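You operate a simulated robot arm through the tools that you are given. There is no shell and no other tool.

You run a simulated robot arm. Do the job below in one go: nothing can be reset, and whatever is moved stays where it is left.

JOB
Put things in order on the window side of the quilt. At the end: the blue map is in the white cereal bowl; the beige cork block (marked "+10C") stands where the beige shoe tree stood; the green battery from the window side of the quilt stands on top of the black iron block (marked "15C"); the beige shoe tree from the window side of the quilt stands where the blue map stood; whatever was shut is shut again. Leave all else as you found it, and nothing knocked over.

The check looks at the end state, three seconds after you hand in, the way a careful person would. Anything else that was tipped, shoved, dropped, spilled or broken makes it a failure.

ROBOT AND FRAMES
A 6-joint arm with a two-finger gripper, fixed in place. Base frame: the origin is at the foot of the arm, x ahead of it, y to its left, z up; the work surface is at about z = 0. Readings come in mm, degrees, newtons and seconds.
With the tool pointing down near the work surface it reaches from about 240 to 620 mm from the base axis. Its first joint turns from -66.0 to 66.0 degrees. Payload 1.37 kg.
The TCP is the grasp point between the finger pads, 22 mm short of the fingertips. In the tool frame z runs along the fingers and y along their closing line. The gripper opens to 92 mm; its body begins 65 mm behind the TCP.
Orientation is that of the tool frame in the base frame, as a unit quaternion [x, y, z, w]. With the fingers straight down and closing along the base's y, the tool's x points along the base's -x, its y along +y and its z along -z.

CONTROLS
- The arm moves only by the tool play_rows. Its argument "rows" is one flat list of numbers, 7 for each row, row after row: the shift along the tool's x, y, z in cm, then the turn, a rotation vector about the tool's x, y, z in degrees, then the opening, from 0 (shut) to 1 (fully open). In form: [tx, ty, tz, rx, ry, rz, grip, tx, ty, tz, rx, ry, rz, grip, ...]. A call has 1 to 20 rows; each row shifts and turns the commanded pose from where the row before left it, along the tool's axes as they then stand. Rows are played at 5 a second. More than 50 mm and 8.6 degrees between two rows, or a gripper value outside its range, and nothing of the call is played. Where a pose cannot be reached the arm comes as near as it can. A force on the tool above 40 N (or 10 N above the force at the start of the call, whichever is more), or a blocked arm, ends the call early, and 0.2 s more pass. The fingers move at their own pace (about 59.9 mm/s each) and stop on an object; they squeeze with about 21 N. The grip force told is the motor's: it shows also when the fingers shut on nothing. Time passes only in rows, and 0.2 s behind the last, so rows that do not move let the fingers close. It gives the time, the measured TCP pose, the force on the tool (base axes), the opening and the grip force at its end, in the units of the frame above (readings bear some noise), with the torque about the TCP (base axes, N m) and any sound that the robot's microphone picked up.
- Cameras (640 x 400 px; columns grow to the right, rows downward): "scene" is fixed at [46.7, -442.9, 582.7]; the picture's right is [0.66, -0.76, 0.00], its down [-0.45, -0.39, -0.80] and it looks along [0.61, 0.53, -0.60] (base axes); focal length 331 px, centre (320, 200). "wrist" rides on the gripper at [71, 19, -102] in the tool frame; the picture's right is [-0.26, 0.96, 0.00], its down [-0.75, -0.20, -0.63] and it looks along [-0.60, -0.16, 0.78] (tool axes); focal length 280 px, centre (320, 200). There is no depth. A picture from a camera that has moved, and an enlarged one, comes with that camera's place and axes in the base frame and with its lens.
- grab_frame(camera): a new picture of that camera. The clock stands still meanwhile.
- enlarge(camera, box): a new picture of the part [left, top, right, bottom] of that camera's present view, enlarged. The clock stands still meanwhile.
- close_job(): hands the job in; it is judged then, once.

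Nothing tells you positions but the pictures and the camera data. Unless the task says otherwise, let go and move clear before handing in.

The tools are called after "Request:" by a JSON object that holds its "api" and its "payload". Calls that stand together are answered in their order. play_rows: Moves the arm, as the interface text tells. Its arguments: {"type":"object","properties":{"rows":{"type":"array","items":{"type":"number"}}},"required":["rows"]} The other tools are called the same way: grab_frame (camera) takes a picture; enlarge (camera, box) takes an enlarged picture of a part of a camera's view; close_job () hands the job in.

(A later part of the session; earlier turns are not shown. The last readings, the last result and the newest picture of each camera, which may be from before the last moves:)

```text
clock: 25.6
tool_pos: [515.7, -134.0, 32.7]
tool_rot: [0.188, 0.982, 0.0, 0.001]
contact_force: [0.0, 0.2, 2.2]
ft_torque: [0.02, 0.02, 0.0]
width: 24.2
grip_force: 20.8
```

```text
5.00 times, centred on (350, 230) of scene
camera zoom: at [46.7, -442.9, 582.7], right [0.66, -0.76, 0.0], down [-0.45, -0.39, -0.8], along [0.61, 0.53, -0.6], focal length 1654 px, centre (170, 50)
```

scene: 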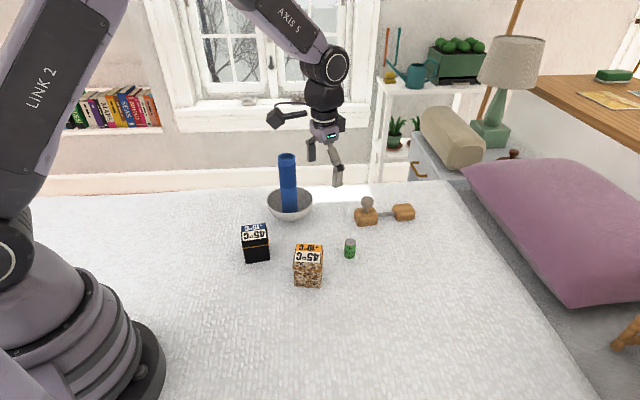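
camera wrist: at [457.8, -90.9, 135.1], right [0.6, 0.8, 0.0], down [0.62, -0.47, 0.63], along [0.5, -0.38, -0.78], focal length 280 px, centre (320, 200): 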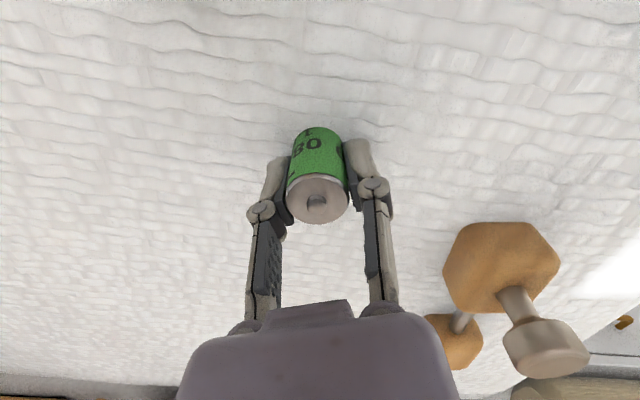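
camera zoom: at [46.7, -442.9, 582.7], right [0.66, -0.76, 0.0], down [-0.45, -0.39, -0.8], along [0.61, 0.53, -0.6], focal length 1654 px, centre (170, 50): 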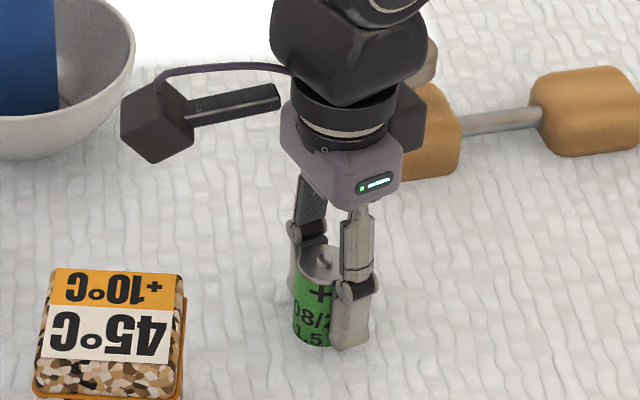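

The battery is held. I'll lift it and carry it high to over the black block.

Request:
{"api": "play_rows", "payload": {"rows": [0, 0, -1, 0, 0, 0, 0.1, 0, 0, -2.5, 0, 0, 0, 0.1, 0, 0, -3.5, 0, 0, 0, 0.1, 0, 0, -3.5, 0, 0, 0, 0.1, 0, 0, -3.5, 0, 0, 0, 0.1, 1.4, 0.78, -1, 0, 0, 0, 0.1, 2.8, 1.557, 0, 0, 0, 0, 0.1, 2.8, 1.557, 0, 0, 0, 0, 0.1, 2.8, 1.557, 0, 0, 0, 0, 0.1, 2.8, 1.557, 0, 0, 0, 0, 0.1, 2.8, 1.557, 0, 0, 0, 0, 0.1, 2.8, 1.557, 0, 0, 0, 0, 0.1, 1.4, 0.78, 0, 0, 0, 0, 0.1, 0, 0, 0, 0, 0, 0, 0.1, 0, 0, 0, 0, 0, 0, 0.1]}}

Request:
{"api": "grab_frame", "payload": {"camera": "wrist"}}

Request:
{"api": "enlarge", "payload": {"camera": "scene", "box": [200, 130, 330, 290]}}

```text
clock: 28.8
tool_pos: [372.1, 41.6, 182.8]
tool_rot: [0.188, 0.982, 0.0, 0.001]
contact_force: [-0.5, -0.1, -0.3]
ft_torque: [-0.02, 0.0, 0.01]
width: 24.5
grip_force: 21.3
```

```text
taken
camera wrist: at [314.4, 84.7, 285.5], right [0.6, 0.8, 0.0], down [0.62, -0.47, 0.63], along [0.5, -0.38, -0.78], focal length 280 px, centre (320, 200)
```

wrist: 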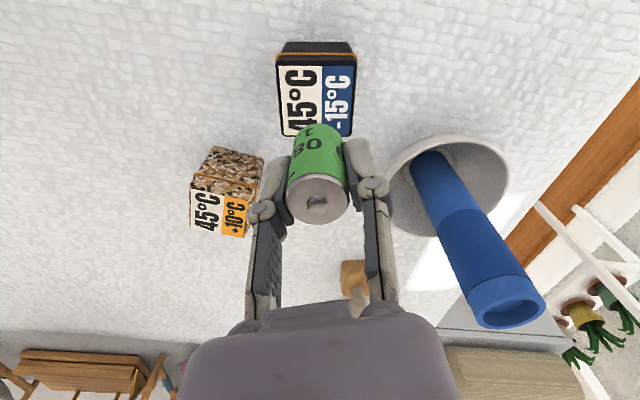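

```text
2.50 times, centred on (265, 210) of scene
camera zoom: at [46.7, -442.9, 582.7], right [0.66, -0.76, 0.0], down [-0.45, -0.39, -0.8], along [0.61, 0.53, -0.6], focal length 827 px, centre (458, 175)
```

zoom: 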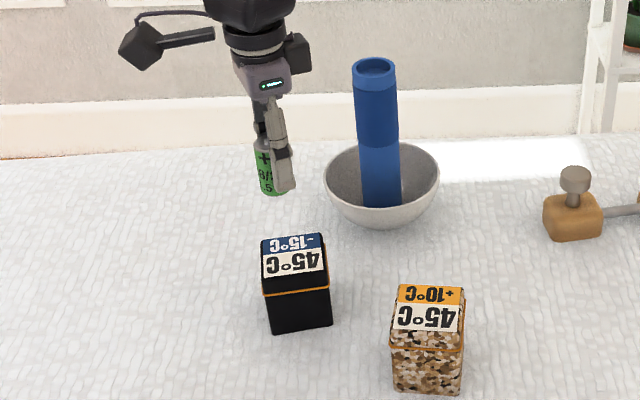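

Request:
{"api": "enlarge", "payload": {"camera": "wrist", "box": [260, 30, 380, 150]}}

Request:
{"api": "enlarge", "payload": {"camera": "scene", "box": [235, 160, 295, 270]}}

```text
3.33 times, centred on (320, 90) of wrist
camera zoom: at [314.4, 84.7, 285.5], right [0.6, 0.8, 0.0], down [0.62, -0.47, 0.63], along [0.5, -0.38, -0.78], focal length 935 px, centre (320, 567)
```

zoom: 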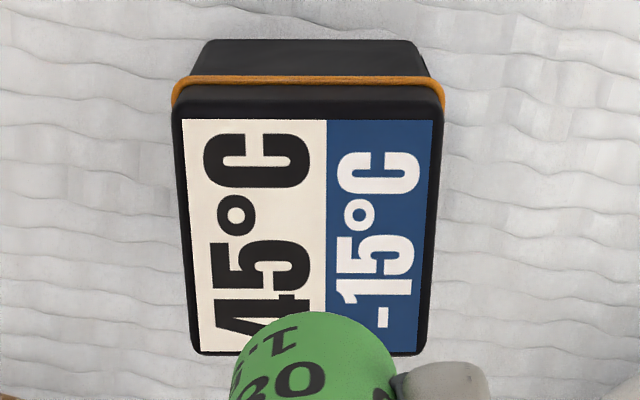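

```text
3.64 times, centred on (265, 215) of scene
camera zoom: at [46.7, -442.9, 582.7], right [0.66, -0.76, 0.0], down [-0.45, -0.39, -0.8], along [0.61, 0.53, -0.6], focal length 1203 px, centre (520, 146)
```

zoom: 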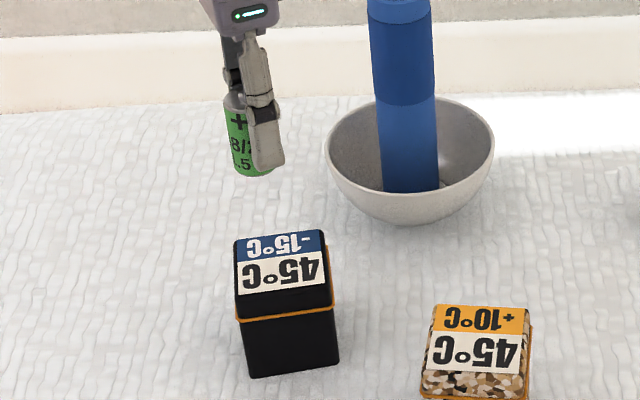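

The block top is between 66 and 75 mm high, centred near (373.5,37.5). I'll shift a little and lower part way, then check from both cameras.

Request:
{"api": "play_rows", "payload": {"rows": [-0.3, -0.2, 1.5, 0, 0, 0, 0.1, 0, 0, 2, 0, 0, 0, 0.1, 0, 0, 1.8, 0, 0, 0, 0.1, 0, 0, 0, 0, 0, 0, 0.1]}}

Request:
{"api": "grab_frame", "payload": {"camera": "wrist"}}

Request:
{"api": "enlarge", "payload": {"camera": "scene", "box": [225, 180, 295, 270]}}

```text
clock: 29.8
tool_pos: [375.3, 37.3, 128.1]
tool_rot: [0.188, 0.982, 0.001, 0.0]
contact_force: [-0.7, -0.1, -1.1]
ft_torque: [0.07, 0.04, 0.02]
width: 24.4
grip_force: 21.0
```

```text
taken
camera wrist: at [317.8, 80.9, 231.1], right [0.6, 0.8, 0.0], down [0.62, -0.47, 0.63], along [0.5, -0.38, -0.78], focal length 280 px, centre (320, 200)
```

wrist: 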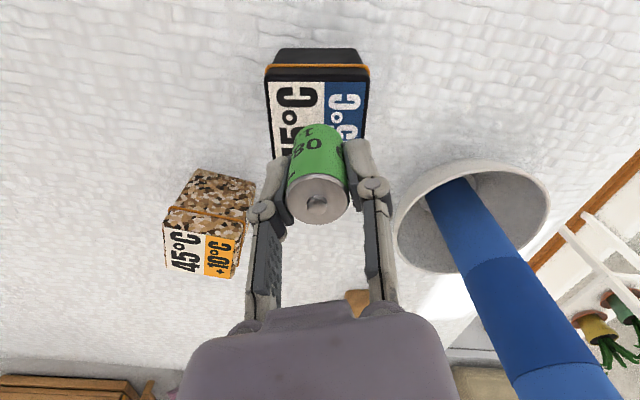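

```text
4.44 times, centred on (260, 225) of scene
camera zoom: at [46.7, -442.9, 582.7], right [0.66, -0.76, 0.0], down [-0.45, -0.39, -0.8], along [0.61, 0.53, -0.6], focal length 1470 px, centre (587, 89)
```

zoom: 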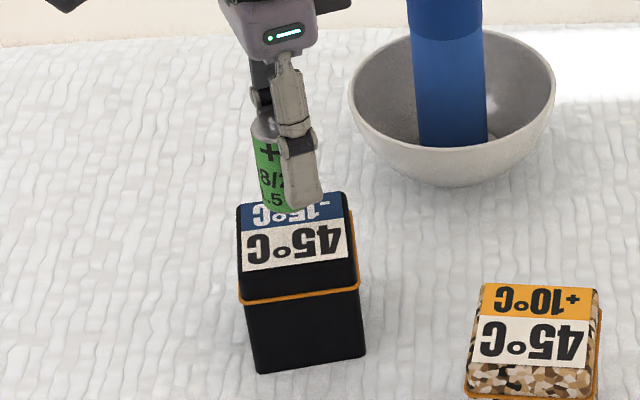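

The battery is centred over the block, whose top I now put at about 72 mm. I'll lower to just above contact and then creep down.

Request:
{"api": "play_rows", "payload": {"rows": [0, 0, 1, 0, 0, 0, 0.1, 0, 0, 0.7, 0, 0, 0, 0.1, 0, 0, 0, 0, 0, 0, 0.1]}}

Request:
{"api": "enlarge", "payload": {"camera": "scene", "box": [225, 180, 295, 270]}}

Request:
{"api": "enlarge", "payload": {"camera": "wrist", "box": [240, 30, 400, 230]}}

```text
clock: 30.6
tool_pos: [376.1, 36.7, 112.3]
tool_rot: [0.188, 0.982, 0.0, 0.002]
contact_force: [0.7, -1.4, -0.2]
ft_torque: [0.02, -0.04, 0.02]
width: 24.6
grip_force: 20.9
```

```text
4.44 times, centred on (260, 225) of scene
camera zoom: at [46.7, -442.9, 582.7], right [0.66, -0.76, 0.0], down [-0.45, -0.39, -0.8], along [0.61, 0.53, -0.6], focal length 1470 px, centre (587, 89)
```

zoom: 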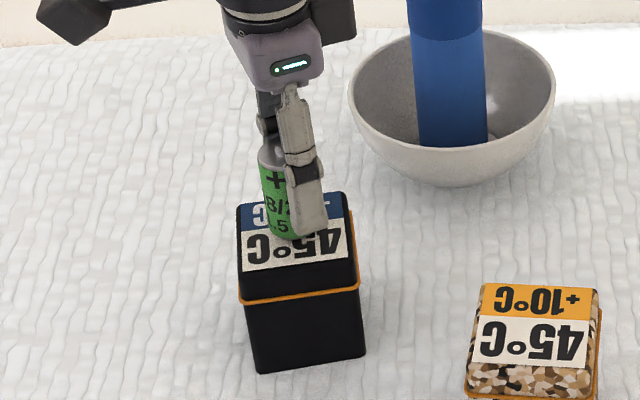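

```text
2.00 times, centred on (320, 130) of wrist
camera zoom: at [318.0, 79.9, 214.0], right [0.6, 0.8, 0.0], down [0.62, -0.47, 0.63], along [0.5, -0.38, -0.78], focal length 561 px, centre (320, 340)
```

zoom: 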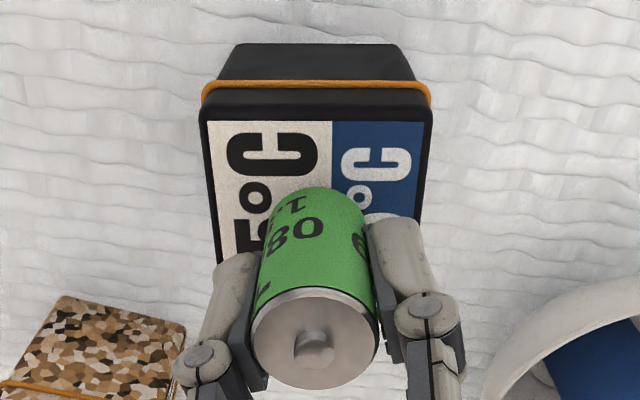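

Request:
{"api": "play_rows", "payload": {"rows": [0, 0, 0.3, 0, 0, 0, 0.1, 0, 0, 0.2, 0, 0, 0, 0.1, 0, 0, 0, 0, 0, 0, 0.1]}}

```text
clock: 31.4
tool_pos: [375.5, 36.3, 107.0]
tool_rot: [0.188, 0.982, -0.001, 0.001]
contact_force: [-2.4, 1.7, 15.6]
ft_torque: [0.07, 0.15, 0.02]
width: 24.6
grip_force: 20.7
```

Request:
{"api": "play_rows", "payload": {"rows": [0, 0, -0.12, 0, 0, 0, 0.1, 0, 0, 0, 0, 0, 0, 0.1]}}

Request:
{"api": "enlarge", "payload": {"camera": "scene", "box": [225, 180, 295, 270]}}

```text
clock: 32.0
tool_pos: [374.5, 36.9, 106.7]
tool_rot: [0.188, 0.982, 0.0, 0.0]
contact_force: [-0.9, 0.3, -0.9]
ft_torque: [-0.01, -0.01, 0.01]
width: 24.5
grip_force: 21.2
```

```text
4.44 times, centred on (260, 225) of scene
camera zoom: at [46.7, -442.9, 582.7], right [0.66, -0.76, 0.0], down [-0.45, -0.39, -0.8], along [0.61, 0.53, -0.6], focal length 1470 px, centre (587, 89)
```

zoom: 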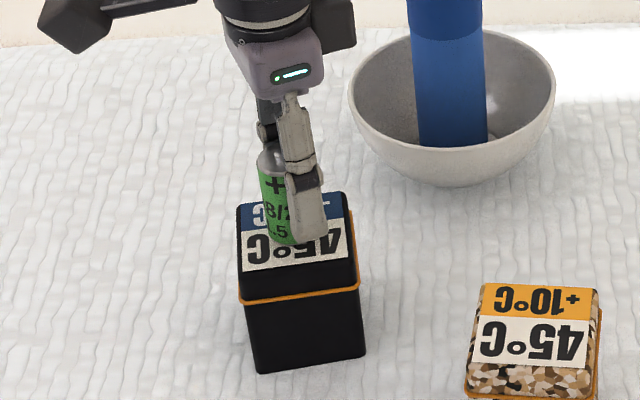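

The push is relaxed and the battery rests on the block. I'll open slowly.

Request:
{"api": "play_rows", "payload": {"rows": [0, 0, 0, 0, 0, 0, 0.3, 0, 0, 0, 0, 0, 0, 0.35, 0, 0, 0, 0, 0, 0, 0.45, 0, 0, 0, 0, 0, 0, 0.6, 0, 0, 0, 0, 0, 0, 0.6]}}

Request:
{"api": "enlarge", "payload": {"camera": "wrist", "box": [180, 30, 460, 250]}}

Request:
{"api": "enlarge", "payload": {"camera": "scene", "box": [225, 180, 295, 270]}}

```text
clock: 33.2
tool_pos: [375.3, 36.5, 107.6]
tool_rot: [0.189, 0.982, 0.0, 0.0]
contact_force: [-0.3, -0.5, -0.2]
ft_torque: [0.02, 0.01, -0.03]
width: 55.4
grip_force: 0.1
```

```text
1.82 times, centred on (320, 140) of wrist
camera zoom: at [317.6, 80.0, 210.0], right [0.6, 0.8, 0.0], down [0.62, -0.47, 0.63], along [0.5, -0.38, -0.78], focal length 510 px, centre (320, 309)
```

zoom: 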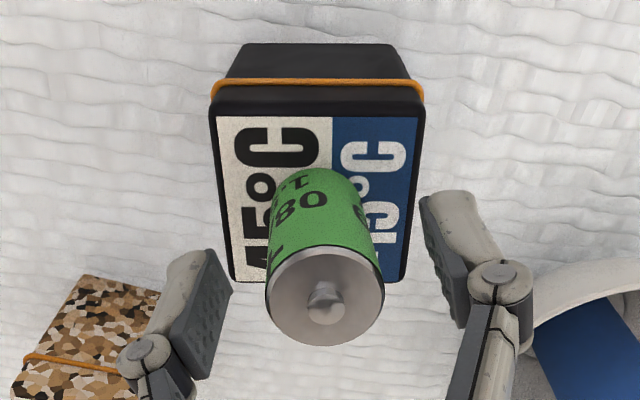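

```text
4.44 times, centred on (260, 225) of scene
camera zoom: at [46.7, -442.9, 582.7], right [0.66, -0.76, 0.0], down [-0.45, -0.39, -0.8], along [0.61, 0.53, -0.6], focal length 1470 px, centre (587, 89)
```

zoom: 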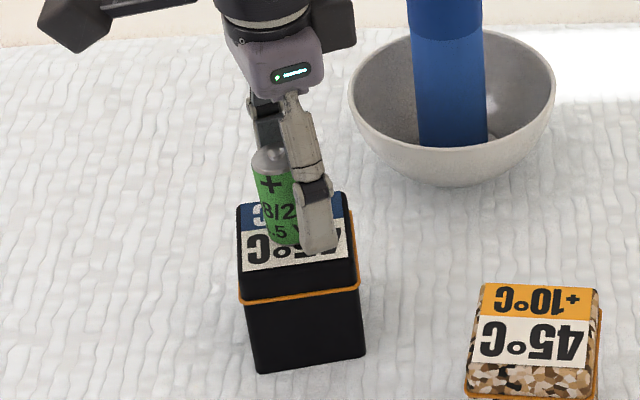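

The battery looks slightly off vertical. I'll wait a moment without moving and look again.

Request:
{"api": "play_rows", "payload": {"rows": [0, 0, 0, 0, 0, 0, 0.6, 0, 0, 0, 0, 0, 0, 0.6, 0, 0, 0, 0, 0, 0, 0.6]}}

Request:
{"api": "enlarge", "payload": {"camera": "wrist", "box": [250, 30, 390, 230]}}

Request:
{"api": "enlarge", "payload": {"camera": "scene", "box": [240, 190, 290, 250]}}

```text
clock: 34.0
tool_pos: [374.8, 37.2, 107.5]
tool_rot: [0.188, 0.982, 0.0, 0.0]
contact_force: [0.3, 1.1, 1.0]
ft_torque: [0.0, 0.02, -0.03]
width: 54.9
grip_force: 0.1
```

```text
2.00 times, centred on (320, 130) of wrist
camera zoom: at [317.6, 80.0, 210.0], right [0.6, 0.8, 0.0], down [0.62, -0.47, 0.63], along [0.5, -0.38, -0.78], focal length 561 px, centre (320, 340)
```

zoom: 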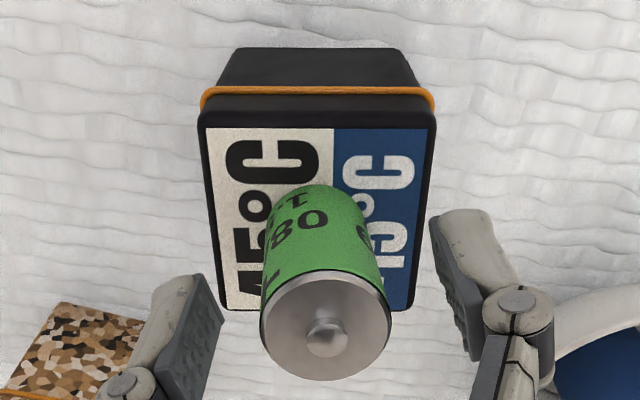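

```text
6.67 times, centred on (265, 220) of scene
camera zoom: at [46.7, -442.9, 582.7], right [0.66, -0.76, 0.0], down [-0.45, -0.39, -0.8], along [0.61, 0.53, -0.6], focal length 2206 px, centre (687, 67)
```

zoom: 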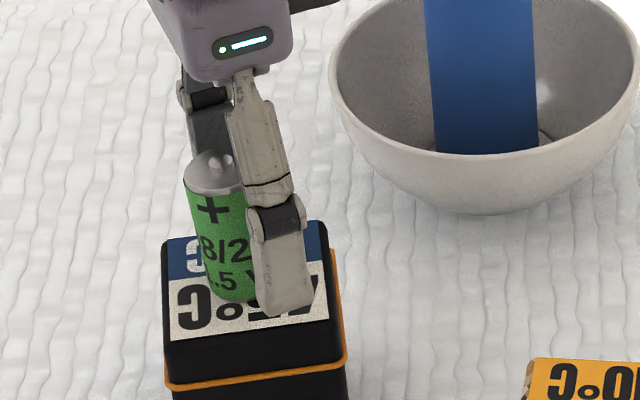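

The battery stands squarely on the black block; its lean matches the true vertical at that spot in the picture. I'll rise straight up and head toward the shoe tree at a safe height.

Request:
{"api": "play_rows", "payload": {"rows": [0, 0, -1, 0, 0, 0, 0.6, 0, 0, -2, 0, 0, 0, 0.6, 0, 0, -3, 0, 0, 0, 0.6, 0, 0, -3, 0, 0, 0, 0.7, 0, 0, -3, 0, 0, 0, 0.8, -3.7, 0.14, 0, 0, 0, 0, 1, -3.7, 0.14, 0, 0, 0, 0, 1, -3.7, 0.14, 0, 0, 0, 0, 1, -3.7, 0.14, 0, 0, 0, 0, 1, -3.7, 0.14, 0, 0, 0, 0, 1, -3.7, 0.14, 0, 0, 0, 0, 1, 0, 0, 0, 0, 0, 8.35, 1, 0, 0, 0, 0, 0, 8.35, 1, 0, 0, 0, 0, 0, 0, 1]}}

Request:
{"api": "grab_frame", "payload": {"camera": "wrist"}}

Request:
{"api": "grab_frame", "payload": {"camera": "scene"}}

```text
clock: 37.0
tool_pos: [583.6, -36.7, 229.0]
tool_rot: [0.33, 0.944, 0.0, 0.001]
contact_force: [-0.3, 0.3, -0.7]
ft_torque: [-0.01, 0.0, -0.01]
width: 91.8
grip_force: 0.0
```

```text
taken
camera wrist: at [542.0, 21.8, 331.7], right [0.81, 0.59, 0.0], down [0.46, -0.63, 0.63], along [0.37, -0.5, -0.78], focal length 280 px, centre (320, 200)
```

wrist: 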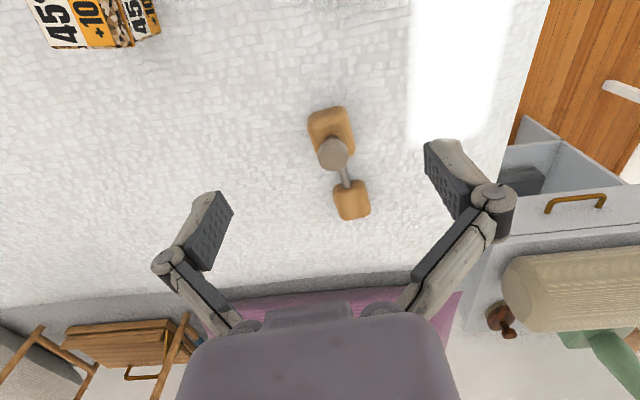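

```text
taken
```

scene: 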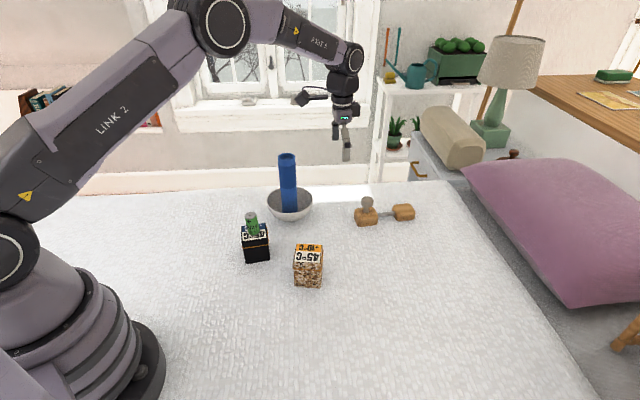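

Request:
{"api": "enlarge", "payload": {"camera": "wrist", "box": [280, 90, 400, 230]}}

Request:
{"api": "enlarge", "payload": {"camera": "scene", "box": [220, 140, 340, 300]}}

```text
2.86 times, centred on (340, 160) of wrist
camera zoom: at [542.0, 21.8, 331.7], right [0.81, 0.59, 0.0], down [0.46, -0.63, 0.63], along [0.37, -0.5, -0.78], focal length 801 px, centre (263, 314)
```

zoom: 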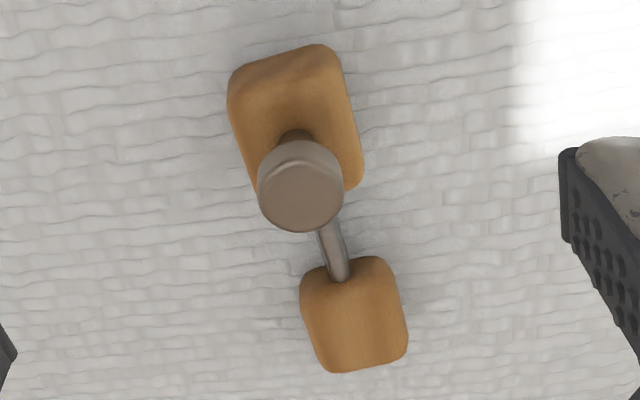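

```text
2.50 times, centred on (280, 220) of scene
camera zoom: at [46.7, -442.9, 582.7], right [0.66, -0.76, 0.0], down [-0.45, -0.39, -0.8], along [0.61, 0.53, -0.6], focal length 827 px, centre (420, 150)
```

zoom: 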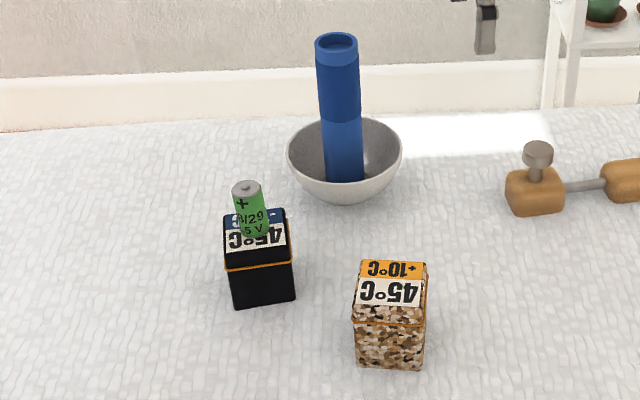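

Request:
{"api": "enlarge", "payload": {"camera": "scene", "box": [235, 200, 280, 270]}}

```text
5.71 times, centred on (258, 235) of scene
camera zoom: at [46.7, -442.9, 582.7], right [0.66, -0.76, 0.0], down [-0.45, -0.39, -0.8], along [0.61, 0.53, -0.6], focal length 1891 px, centre (677, 0)
```

zoom: 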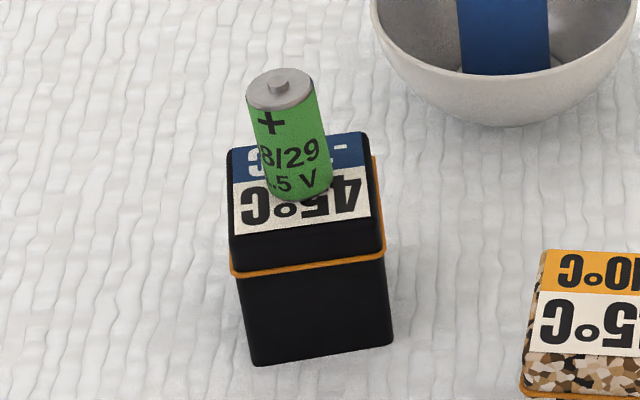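

The battery is parallel with the block edges and stands well. Next I'll tilt the tool outward by 22° along the shoe tree's axis and come part way to the heel block to check alignment.

Request:
{"api": "play_rows", "payload": {"rows": [0, 0, 0, 0, -5.5, 0, 1, 0, 0, 0, 0, -5.5, 0, 1, 0, 0, 0, 0, -5.5, 0, 1, 0, 0, 0, 0, -5.5, 0, 1, -0.25, -0.1, 2.7, 0, 0, 0, 1, -0.25, -0.1, 2.7, 0, 0, 0, 1, -0.25, -0.1, 2.7, 0, 0, 0, 1, 0, 0, 0, 0, 0, 0, 1]}}

Request:
{"api": "grab_frame", "payload": {"camera": "wrist"}}

Request:
{"api": "enlarge", "payload": {"camera": "scene", "box": [300, 120, 440, 250]}}

```text
clock: 38.8
tool_pos: [611.8, -63.2, 152.8]
tool_rot: [0.323, 0.927, -0.063, 0.181]
contact_force: [-0.4, 0.4, 0.3]
ft_torque: [0.01, -0.03, -0.02]
width: 92.1
grip_force: 0.0
```

```text
taken
camera wrist: at [543.2, 15.8, 223.3], right [0.79, 0.61, 0.1], down [0.24, -0.45, 0.86], along [0.57, -0.66, -0.5], focal length 280 px, centre (320, 200)
```

wrist: 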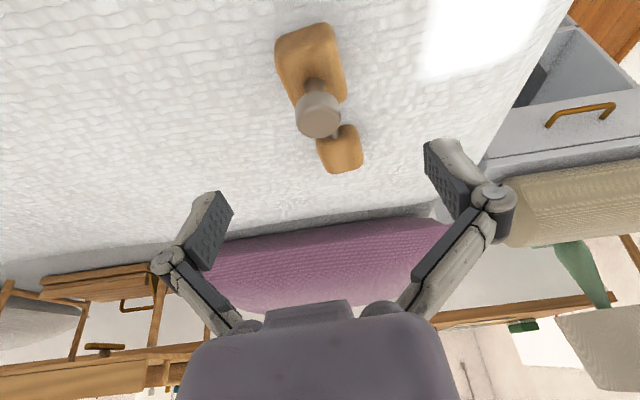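

```text
3.08 times, centred on (370, 185) of scene
camera zoom: at [46.7, -442.9, 582.7], right [0.66, -0.76, 0.0], down [-0.45, -0.39, -0.8], along [0.61, 0.53, -0.6], focal length 1018 px, centre (166, 246)
```

zoom: 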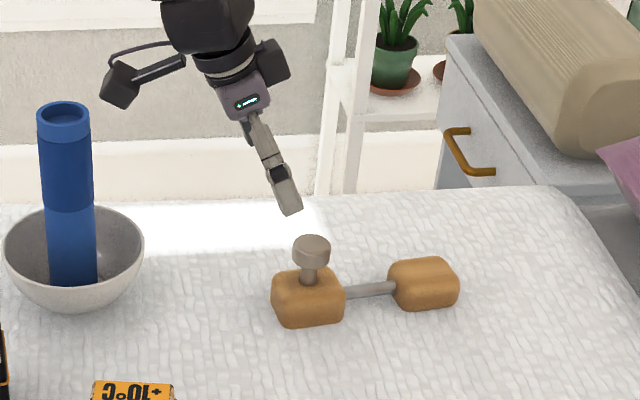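

The tool is tilted and lined up with the heel block, whose knob is near (639.5,-87). I'll advance along the tool axis with a small sideways correction and check before the last part.

Request:
{"api": "play_rows", "payload": {"rows": [0.09, -0.11, 2.5, 0, 0, 0, 1, 0.09, -0.1, 2.5, 0, 0, 0, 1, 0.09, 0, 2.5, 0, 0, 0, 1, 0, 0, 1.5, 0, 0, 0, 1, 0, 0, 0, 0, 0, 0, 1]}}

Request:
{"api": "grab_frame", "payload": {"camera": "wrist"}}

Request:
{"api": "enlarge", "payload": {"camera": "scene", "box": [310, 130, 430, 250]}}

```text
clock: 40.0
tool_pos: [635.7, -84.5, 71.2]
tool_rot: [0.323, 0.927, -0.063, 0.181]
contact_force: [-0.4, -0.9, -0.4]
ft_torque: [0.02, 0.01, -0.01]
width: 92.2
grip_force: 0.1
```

```text
taken
camera wrist: at [567.9, -6.1, 139.7], right [0.79, 0.61, 0.1], down [0.24, -0.45, 0.86], along [0.57, -0.66, -0.5], focal length 280 px, centre (320, 200)
```

wrist: 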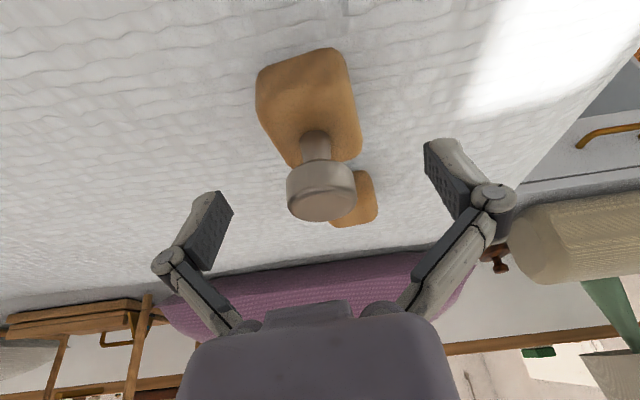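

```text
3.33 times, centred on (370, 190) of scene
camera zoom: at [46.7, -442.9, 582.7], right [0.66, -0.76, 0.0], down [-0.45, -0.39, -0.8], along [0.61, 0.53, -0.6], focal length 1103 px, centre (153, 233)
```

zoom: 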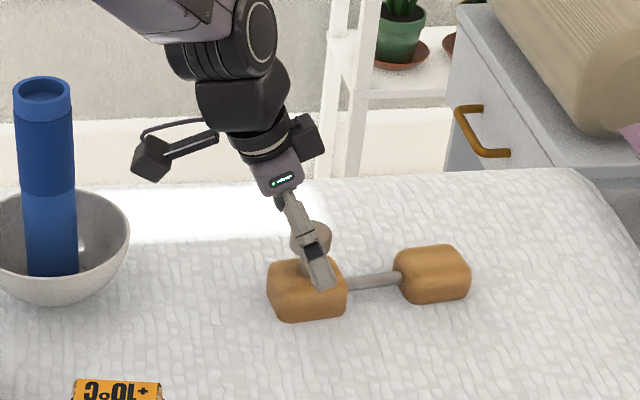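

Well centred, with the knob between the fingers. I'll make the final approach slowly.

Request:
{"api": "play_rows", "payload": {"rows": [0.1, 0, 1.2, 0, 0, 0, 1, 0.1, 0, 1.2, 0, 0, 0, 1, 0, 0, 1, 0, 0, 0, 1, 0, 0, 0.7, 0, 0, 0, 1, 0, 0, 0, 0, 0, 0, 1]}}

Request:
{"api": "grab_frame", "payload": {"camera": "wrist"}}

Request:
{"api": "enlarge", "payload": {"camera": "scene", "box": [310, 130, 430, 250]}}

```text
clock: 41.2
tool_pos: [645.9, -91.3, 32.9]
tool_rot: [0.322, 0.927, -0.062, 0.181]
contact_force: [-1.1, -0.4, 0.9]
ft_torque: [0.03, 0.0, -0.03]
width: 92.1
grip_force: 0.1
```

```text
taken
camera wrist: at [578.4, -13.5, 101.7], right [0.79, 0.61, 0.1], down [0.24, -0.45, 0.86], along [0.57, -0.66, -0.5], focal length 280 px, centre (320, 200)
```

wrist: 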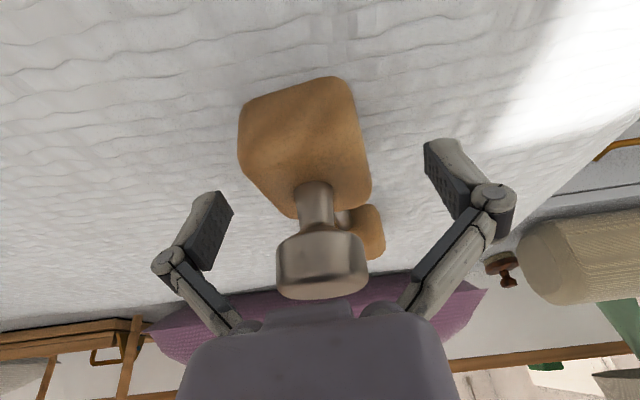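

```text
3.33 times, centred on (370, 190) of scene
camera zoom: at [46.7, -442.9, 582.7], right [0.66, -0.76, 0.0], down [-0.45, -0.39, -0.8], along [0.61, 0.53, -0.6], focal length 1103 px, centre (153, 233)
```

zoom: 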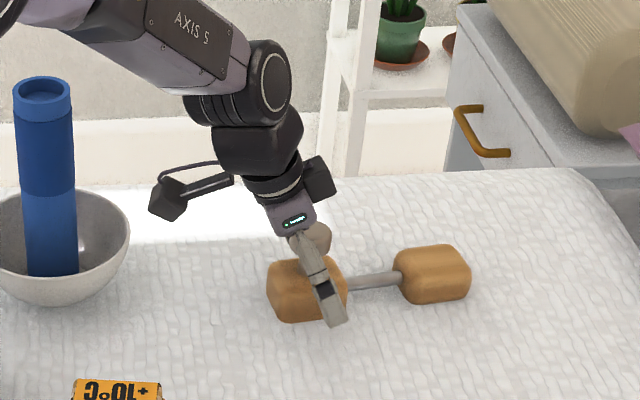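

Request:
{"api": "play_rows", "payload": {"rows": [0, 0.1, 0, 0, 0, 0, 0.8, 0, 0, 0, 0, 0, 0, 0.65, 0, 0, 0, 0, 0, 0, 0.5, 0, 0, 0, 0, 0, 0, 0.3, 0, 0, 0, 0, 0, 0, 0.2, 0, 0, 0, 0, 0, 0, 0.2]}}

Request:
{"api": "grab_frame", "payload": {"camera": "wrist"}}

Request:
{"api": "enlarge", "payload": {"camera": "scene", "box": [310, 130, 430, 250]}}

```text
clock: 42.6
tool_pos: [647.5, -90.1, 32.4]
tool_rot: [0.324, 0.927, -0.064, 0.181]
contact_force: [-1.8, 0.5, 0.9]
ft_torque: [-0.07, 0.06, -0.01]
width: 47.5
grip_force: 21.0
```

```text
taken
camera wrist: at [578.4, -12.7, 102.0], right [0.79, 0.61, 0.1], down [0.24, -0.45, 0.86], along [0.57, -0.66, -0.5], focal length 280 px, centre (320, 200)
```

wrist: 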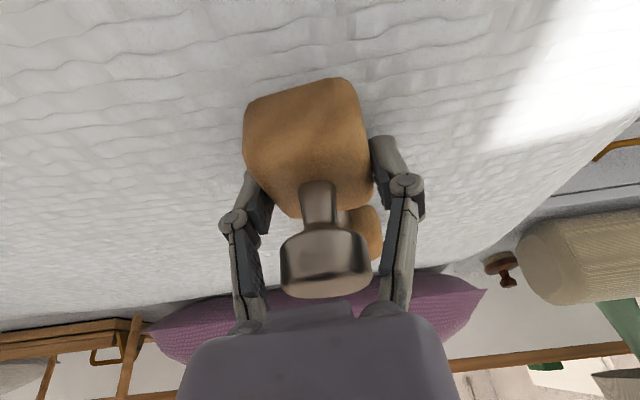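

```text
3.33 times, centred on (370, 190) of scene
camera zoom: at [46.7, -442.9, 582.7], right [0.66, -0.76, 0.0], down [-0.45, -0.39, -0.8], along [0.61, 0.53, -0.6], focal length 1103 px, centre (153, 233)
```

zoom: 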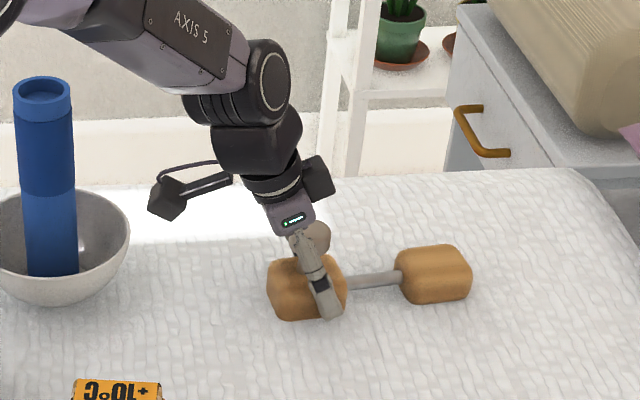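

The heel block is firmly gripped. I'll lift it a little to see whether it hangs level.

Request:
{"api": "play_rows", "payload": {"rows": [-0.188, 0, -0.463, 0, 0, 0, 0.2, -0.376, 0, -0.9265, 0, 0, 0, 0.2, -0.376, 0, -0.9265, 0, 0, 0, 0.2, -0.376, 0, -0.9265, 0, 0, 0, 0.2, 0, 0, 0, 0, 0, 0, 0.2]}}

Request:
{"api": "grab_frame", "payload": {"camera": "wrist"}}

Request:
{"api": "enlarge", "payload": {"camera": "scene", "box": [310, 130, 430, 250]}}

```text
clock: 43.8
tool_pos: [645.6, -90.1, 67.6]
tool_rot: [0.323, 0.927, -0.063, 0.18]
contact_force: [-0.8, -1.0, -2.0]
ft_torque: [0.06, 0.03, 0.01]
width: 47.6
grip_force: 21.3
```

```text
taken
camera wrist: at [577.8, -12.6, 136.7], right [0.79, 0.61, 0.1], down [0.24, -0.45, 0.86], along [0.57, -0.66, -0.5], focal length 280 px, centre (320, 200)
```

wrist: 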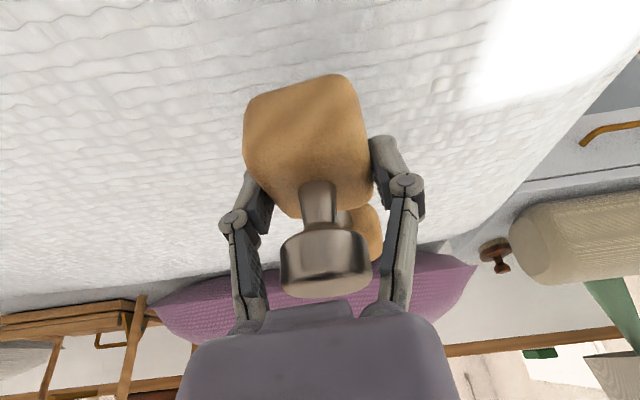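

```text
3.33 times, centred on (370, 190) of scene
camera zoom: at [46.7, -442.9, 582.7], right [0.66, -0.76, 0.0], down [-0.45, -0.39, -0.8], along [0.61, 0.53, -0.6], focal length 1103 px, centre (153, 233)
```

zoom: 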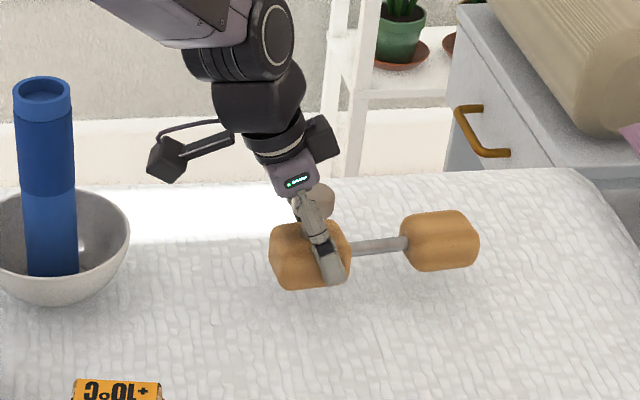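

The shoe tree hangs level. I'll carry it sideways at this height to above the map's old place.

Request:
{"api": "play_rows", "payload": {"rows": [0.08, -1.48, -0.032, 0, 0, 0, 0.2, 0.16, -2.96, -0.064, 0, 0, 0, 0.2, 0.16, -2.96, -0.064, 0, 0, 0, 0.2, 0.16, -2.96, -0.064, 0, 0, 0, 0.2, 0.16, -2.96, -0.064, 0, 0, 0, 0.2, 0.08, -1.48, -0.032, 0, 0, 0, 0.2, 0, 0, 0, 0, 0, 0, 0.2, 0, 0, 0, 0, 0, 0, 0.2]}}

Request:
{"api": "grab_frame", "payload": {"camera": "wrist"}}

Request:
{"api": "enlarge", "payload": {"camera": "scene", "box": [330, 150, 470, 290]}}

```text
clock: 45.6
tool_pos: [549.1, -201.7, 68.0]
tool_rot: [0.322, 0.927, -0.063, 0.181]
contact_force: [0.3, 0.3, -1.8]
ft_torque: [0.03, 0.07, -0.01]
width: 47.4
grip_force: 21.1
```

```text
taken
camera wrist: at [479.8, -123.3, 137.1], right [0.79, 0.61, 0.1], down [0.24, -0.45, 0.86], along [0.57, -0.66, -0.5], focal length 280 px, centre (320, 200)
```

wrist: 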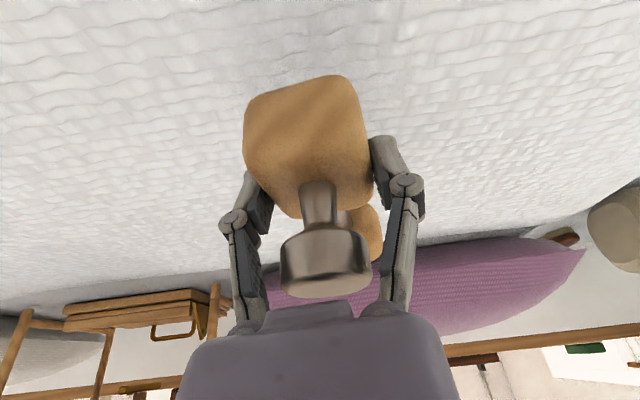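

```text
2.86 times, centred on (400, 220) of scene
camera zoom: at [46.7, -442.9, 582.7], right [0.66, -0.76, 0.0], down [-0.45, -0.39, -0.8], along [0.61, 0.53, -0.6], focal length 945 px, centre (91, 143)
```

zoom: 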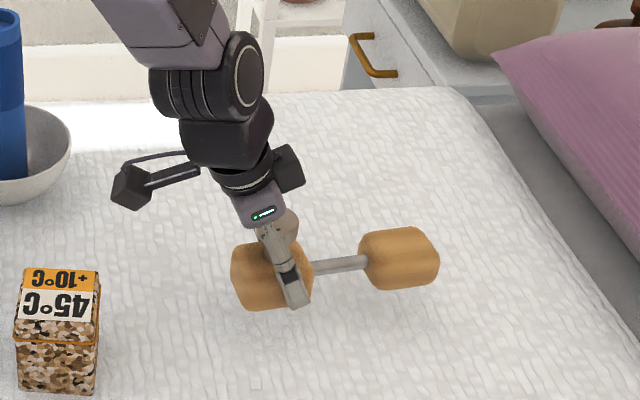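

The shoe tree hangs over the map's old place. I'll apply a small correction and lower to just above the quilt.

Request:
{"api": "play_rows", "payload": {"rows": [0.656, -0.2, 0.8165, 0, 0, 0, 0.2, 0.376, 0, 0.9265, 0, 0, 0, 0.2, 0.376, 0, 0.9265, 0, 0, 0, 0.2, 0.113, 0, 0.278, 0, 0, 0, 0.2, 0, 0, 0, 0, 0, 0, 0.2]}}

Request:
{"api": "enlarge", "payload": {"camera": "scene", "box": [330, 150, 470, 290]}}

```text
clock: 46.8
tool_pos: [544.3, -201.4, 35.1]
tool_rot: [0.323, 0.927, -0.063, 0.18]
contact_force: [-0.3, 0.2, -2.3]
ft_torque: [0.03, 0.04, 0.0]
width: 47.6
grip_force: 20.7
```

```text
2.86 times, centred on (400, 220) of scene
camera zoom: at [46.7, -442.9, 582.7], right [0.66, -0.76, 0.0], down [-0.45, -0.39, -0.8], along [0.61, 0.53, -0.6], focal length 945 px, centre (91, 143)
```

zoom: 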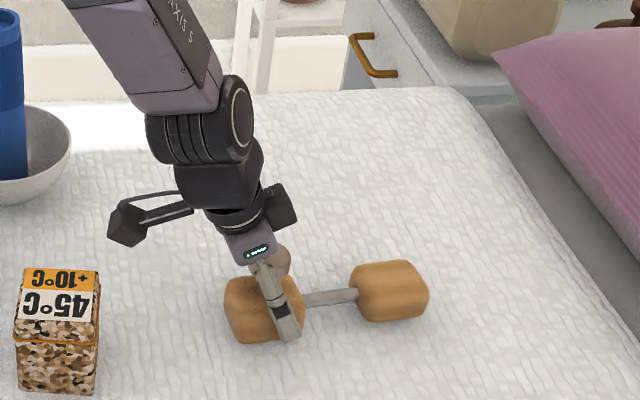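

Request:
{"api": "play_rows", "payload": {"rows": [0.075, 0, 0.185, 0, 0, 0, 0.2, 0.038, 0, 0.093, 0, 0, 0, 0.2, 0, 0, 0, 0, 0, 0, 0.2]}}

```text
clock: 47.6
tool_pos: [545.2, -202.5, 31.8]
tool_rot: [0.321, 0.927, -0.063, 0.183]
contact_force: [-5.1, -0.1, 13.4]
ft_torque: [-0.08, 0.05, -0.03]
width: 47.9
grip_force: 20.8
```

It touched down. I'll ease the push and open.

Request:
{"api": "play_rows", "payload": {"rows": [-0.03, 0, -0.075, 0, 0, 0, 0.2, 0, 0, 0, 0, 0, 0, 0.2, 0, 0, 0, 0, 0, 0, 0.55, 0, 0, 0, 0, 0, 0, 0.65, 0, 0, 0, 0, 0, 0, 0.8, 0, 0, 0, 0, 0, 0, 1, 0, 0, 0, 0, 0, 0, 1]}}

Request:
{"api": "grab_frame", "payload": {"camera": "wrist"}}

Request:
{"api": "enlarge", "payload": {"camera": "scene", "box": [330, 150, 470, 290]}}

```text
clock: 49.2
tool_pos: [543.1, -201.2, 32.4]
tool_rot: [0.322, 0.927, -0.063, 0.18]
contact_force: [0.2, -0.5, -0.3]
ft_torque: [-0.01, -0.02, 0.04]
width: 92.1
grip_force: 0.2
```

```text
taken
camera wrist: at [475.9, -123.1, 101.0], right [0.79, 0.61, 0.1], down [0.24, -0.45, 0.86], along [0.57, -0.66, -0.5], focal length 280 px, centre (320, 200)
```

wrist: 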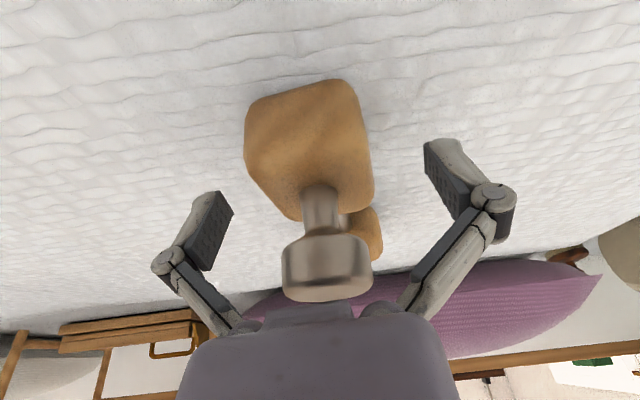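

```text
2.86 times, centred on (400, 220) of scene
camera zoom: at [46.7, -442.9, 582.7], right [0.66, -0.76, 0.0], down [-0.45, -0.39, -0.8], along [0.61, 0.53, -0.6], focal length 945 px, centre (91, 143)
```

zoom: 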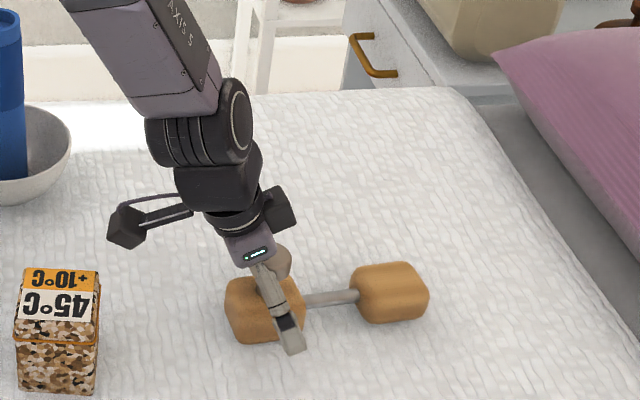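

The shoe tree stands free at the map's old place. I'll back straight out along the tool axis, rise and straighten the tool.

Request:
{"api": "play_rows", "payload": {"rows": [0, 0, -1, 0, 0, 0, 1, 0, 0, -2, 0, 0, 0, 1, 0, 0, -3, 0, 0, 0, 1, 0, 0, -3.5, 0, 0, 0, 1, 0, 0, -3.5, 0, 0, 0, 1, -1.1, 0, -2.8, 0, 0, 0, 1, -1.1, 0, -2.8, 0, 0, 0, 1, 0, 0, 0, 0, 7.4, 0, 1, 0, 0, 0, 0, 7.4, 0, 1, 0, 0, 0, 0, 7.3, 0, 1, 0, 0, 0, 0, 0, 0, 1]}}

Request:
{"api": "grab_frame", "payload": {"camera": "scene"}}

Request:
{"api": "grab_frame", "payload": {"camera": "wrist"}}

```text
clock: 51.6
tool_pos: [503.8, -172.2, 213.2]
tool_rot: [0.329, 0.944, 0.001, -0.001]
contact_force: [0.3, 0.3, -0.4]
ft_torque: [0.01, -0.01, -0.04]
width: 91.8
grip_force: 0.1
```

```text
taken
```

scene: 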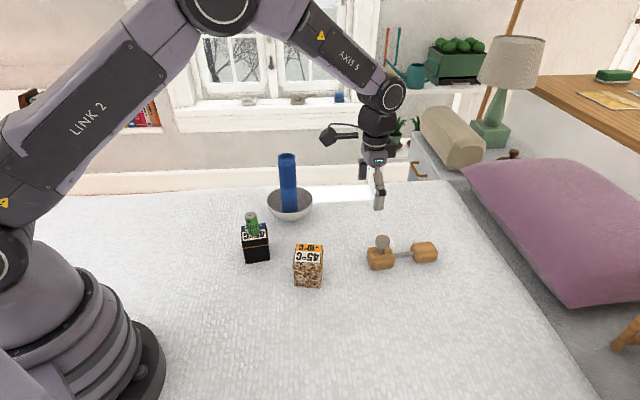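

```text
taken
camera wrist: at [463.1, -113.5, 316.2], right [0.8, 0.59, 0.0], down [0.46, -0.63, 0.62], along [0.37, -0.5, -0.78], focal length 280 px, centre (320, 200)
```

wrist: 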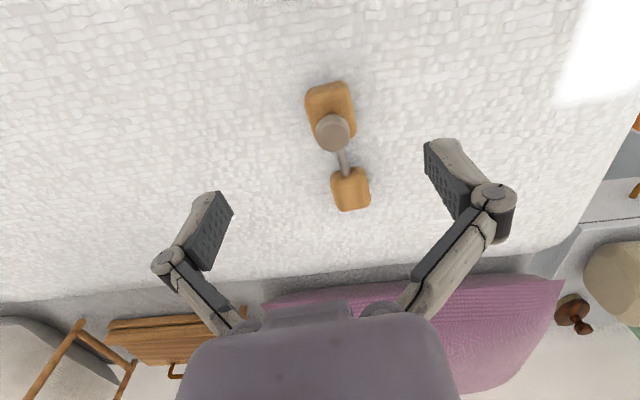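

The shoe tree is centred within a few mm of the map's old spot. Before fetching the cork I'll test, with empty fingers, whether a 30° tilt reaches the shoe tree's old place.

Request:
{"api": "play_rows", "payload": {"rows": [0, 0, 0, 0, 0, -7.7, 1, 0, 0, 0, 0, 0, -7.7, 1, 0, 0, 0, 0, 0, -7.7, 1, 0, 0, 0, 0, 0, -7.7, 1, 0, 0, 0, 0, 0, -7.7, 1, 0, 0, 0, 0, -7.5, 0, 1, 0, 0, 0, 0, -7.5, 0, 1, 0, 0, 0, 0, -7.5, 0, 1, 0, 0, 0, 0, -7.5, 0, 1, -2.16, 1.305, 3.07, 0, 0, 0, 1, -2.16, 1.305, 3.07, 0, 0, 0, 1, -2.16, 1.305, 3.07, 0, 0, 0, 1, -2.16, 1.305, 3.07, 0, 0, 0, 1, 0, 0, 0, 0, 0, 0, 1]}}

Request:
{"api": "grab_frame", "payload": {"camera": "wrist"}}

Request:
{"api": "grab_frame", "payload": {"camera": "scene"}}

```text
clock: 54.6
tool_pos: [640.0, -117.8, 147.9]
tool_rot: [-0.001, 0.966, 0.0, 0.258]
contact_force: [0.3, -0.1, -0.3]
ft_torque: [-0.01, -0.03, 0.02]
width: 92.0
grip_force: 0.2
```

```text
taken
camera wrist: at [529.5, -100.3, 202.8], right [0.23, 0.97, 0.13], down [0.34, -0.2, 0.92], along [0.91, -0.16, -0.38], focal length 280 px, centre (320, 200)
```

wrist: 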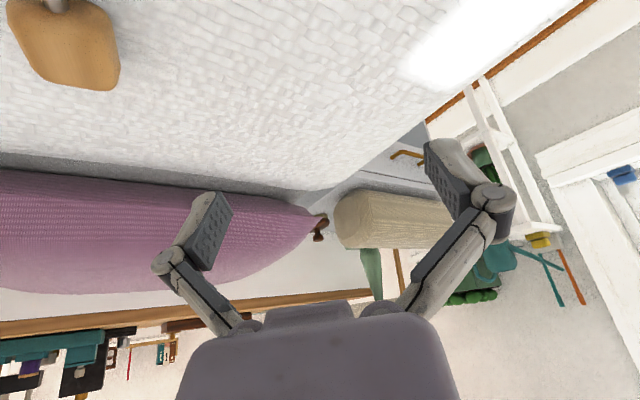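

```text
taken
```

scene: 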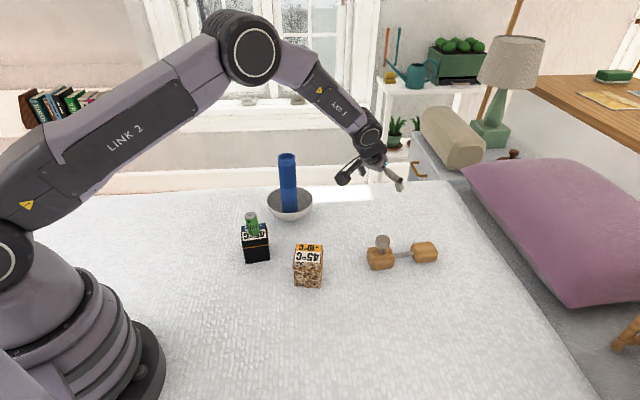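

Request:
{"api": "play_rows", "payload": {"rows": [0.42, -0.07, 3.72, 0, 0, 0, 1, 0.42, -0.07, 3.72, 0, 0, 0, 1, 0.42, -0.07, 3.72, 0, 0, 0, 1, 0, 0, 0, 0, 0, 0, 1]}}

Request:
{"api": "enlarge", "payload": {"camera": "scene", "box": [300, 130, 460, 290]}}

```text
clock: 55.6
tool_pos: [684.4, -120.3, 46.7]
tool_rot: [-0.001, 0.966, 0.0, 0.259]
contact_force: [-0.4, -0.1, 0.3]
ft_torque: [0.04, 0.01, 0.02]
width: 92.0
grip_force: 0.0
```

```text
2.50 times, centred on (380, 210) of scene
camera zoom: at [46.7, -442.9, 582.7], right [0.66, -0.76, 0.0], down [-0.45, -0.39, -0.8], along [0.61, 0.53, -0.6], focal length 827 px, centre (170, 175)
```

zoom: 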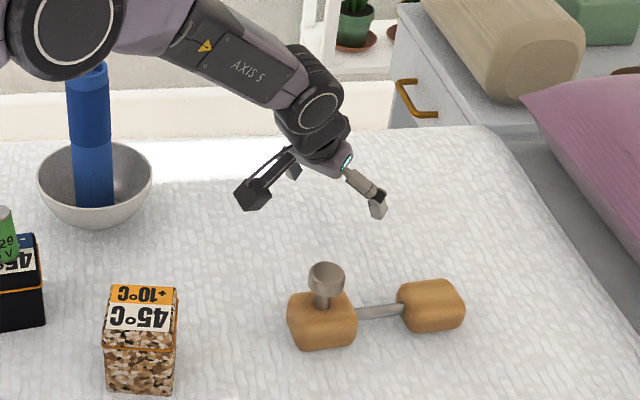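

The spot is reachable with a 30° tilt. I'll retreat, turn the tool to the cork block's yaw (about 37°) and go to a pre-grasp pose behind the cork.

Request:
{"api": "play_rows", "payload": {"rows": [-0.42, 0.07, -3.72, 0, 0, 0, 1, -0.42, 0.07, -3.72, 0, 0, 0, 1, -0.42, 0.07, -3.72, 0, 0, 0, 1, -1.5, 0, -2.6, 0, 0, 0, 1, -1.5, 0, -2.6, 0, 0, 0, 1, 0, 0, 0, -3.7, 0, -6.41, 1, 0, 0, 0, -3.7, 0, -6.41, 1, 0, 0, 0, -3.7, 0, -6.41, 1, 0, 0, 0, -3.7, 0, -6.41, 1, 0, 0, 0, -3.7, 0, -6.41, 1, 2.84, 1.95, -1.38, 0, 0, 0, 1, 2.84, 1.95, -1.38, 0, 0, 0, 1, 2.84, 1.95, -1.38, 0, 0, 0, 1, 2.84, 1.95, -1.38, 0, 0, 0, 1, 2.84, 1.95, -1.38, 0, 0, 0, 1, 2.84, 1.95, -1.38, 0, 0, 0, 1, 2.84, 1.95, -1.38, 0, 0, 0, 1, 2.84, 1.95, -1.38, 0, 0, 0, 1, 0, 0, 0, 0, 0, 0, 1]}}

Request:
{"api": "grab_frame", "payload": {"camera": "wrist"}}

Request:
{"api": "grab_frame", "payload": {"camera": "scene"}}

```text
clock: 59.6
tool_pos: [345.6, -146.4, 193.4]
tool_rot: [-0.307, 0.916, 0.083, 0.245]
contact_force: [0.1, -0.1, 0.2]
ft_torque: [-0.01, 0.02, 0.03]
width: 91.9
grip_force: 0.0
```

```text
taken
camera wrist: at [245.0, -200.0, 246.8], right [-0.4, 0.91, 0.13], down [0.4, 0.04, 0.92], along [0.83, 0.42, -0.38], focal length 280 px, centre (320, 200)
```

wrist: 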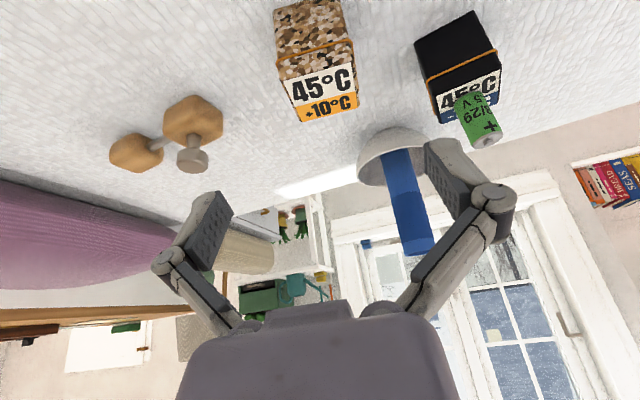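

```text
taken
```

scene: 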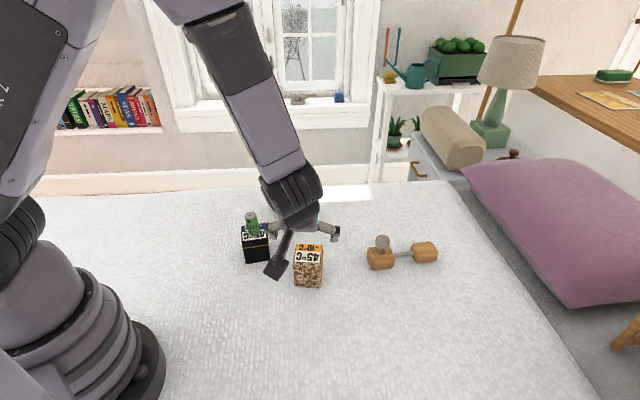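

Request:
{"api": "enlarge", "payload": {"camera": "wrist", "box": [250, 0, 390, 140]}}

Request:
{"api": "enlarge", "payload": {"camera": "scene", "box": [280, 230, 340, 300]}}

```text
2.86 times, centred on (320, 70) of wrist
camera zoom: at [245.0, -200.0, 246.8], right [-0.4, 0.91, 0.13], down [0.4, 0.04, 0.92], along [0.83, 0.42, -0.38], focal length 801 px, centre (320, 571)
```

zoom: 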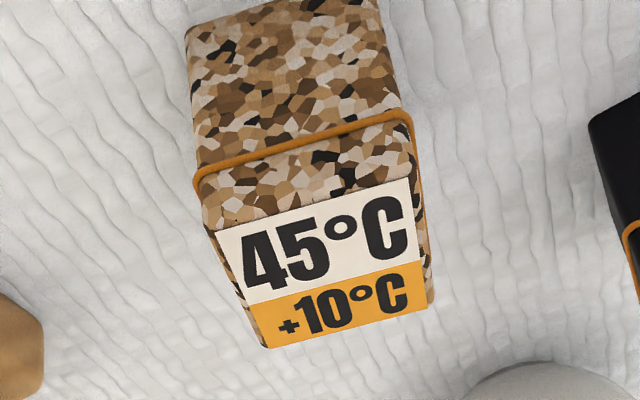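

```text
5.71 times, centred on (310, 265) of scene
camera zoom: at [46.7, -442.9, 582.7], right [0.66, -0.76, 0.0], down [-0.45, -0.39, -0.8], along [0.61, 0.53, -0.6], focal length 1891 px, centre (377, -171)
```

zoom: 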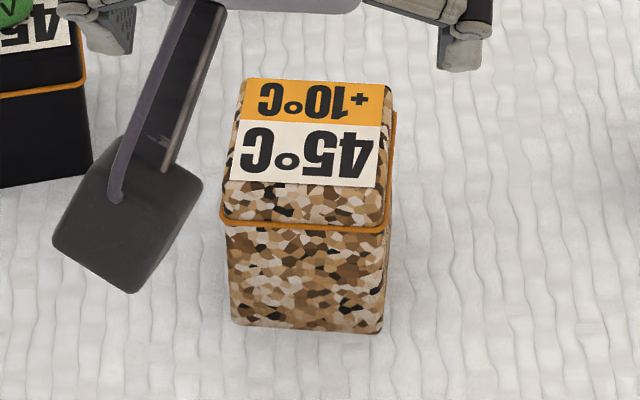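

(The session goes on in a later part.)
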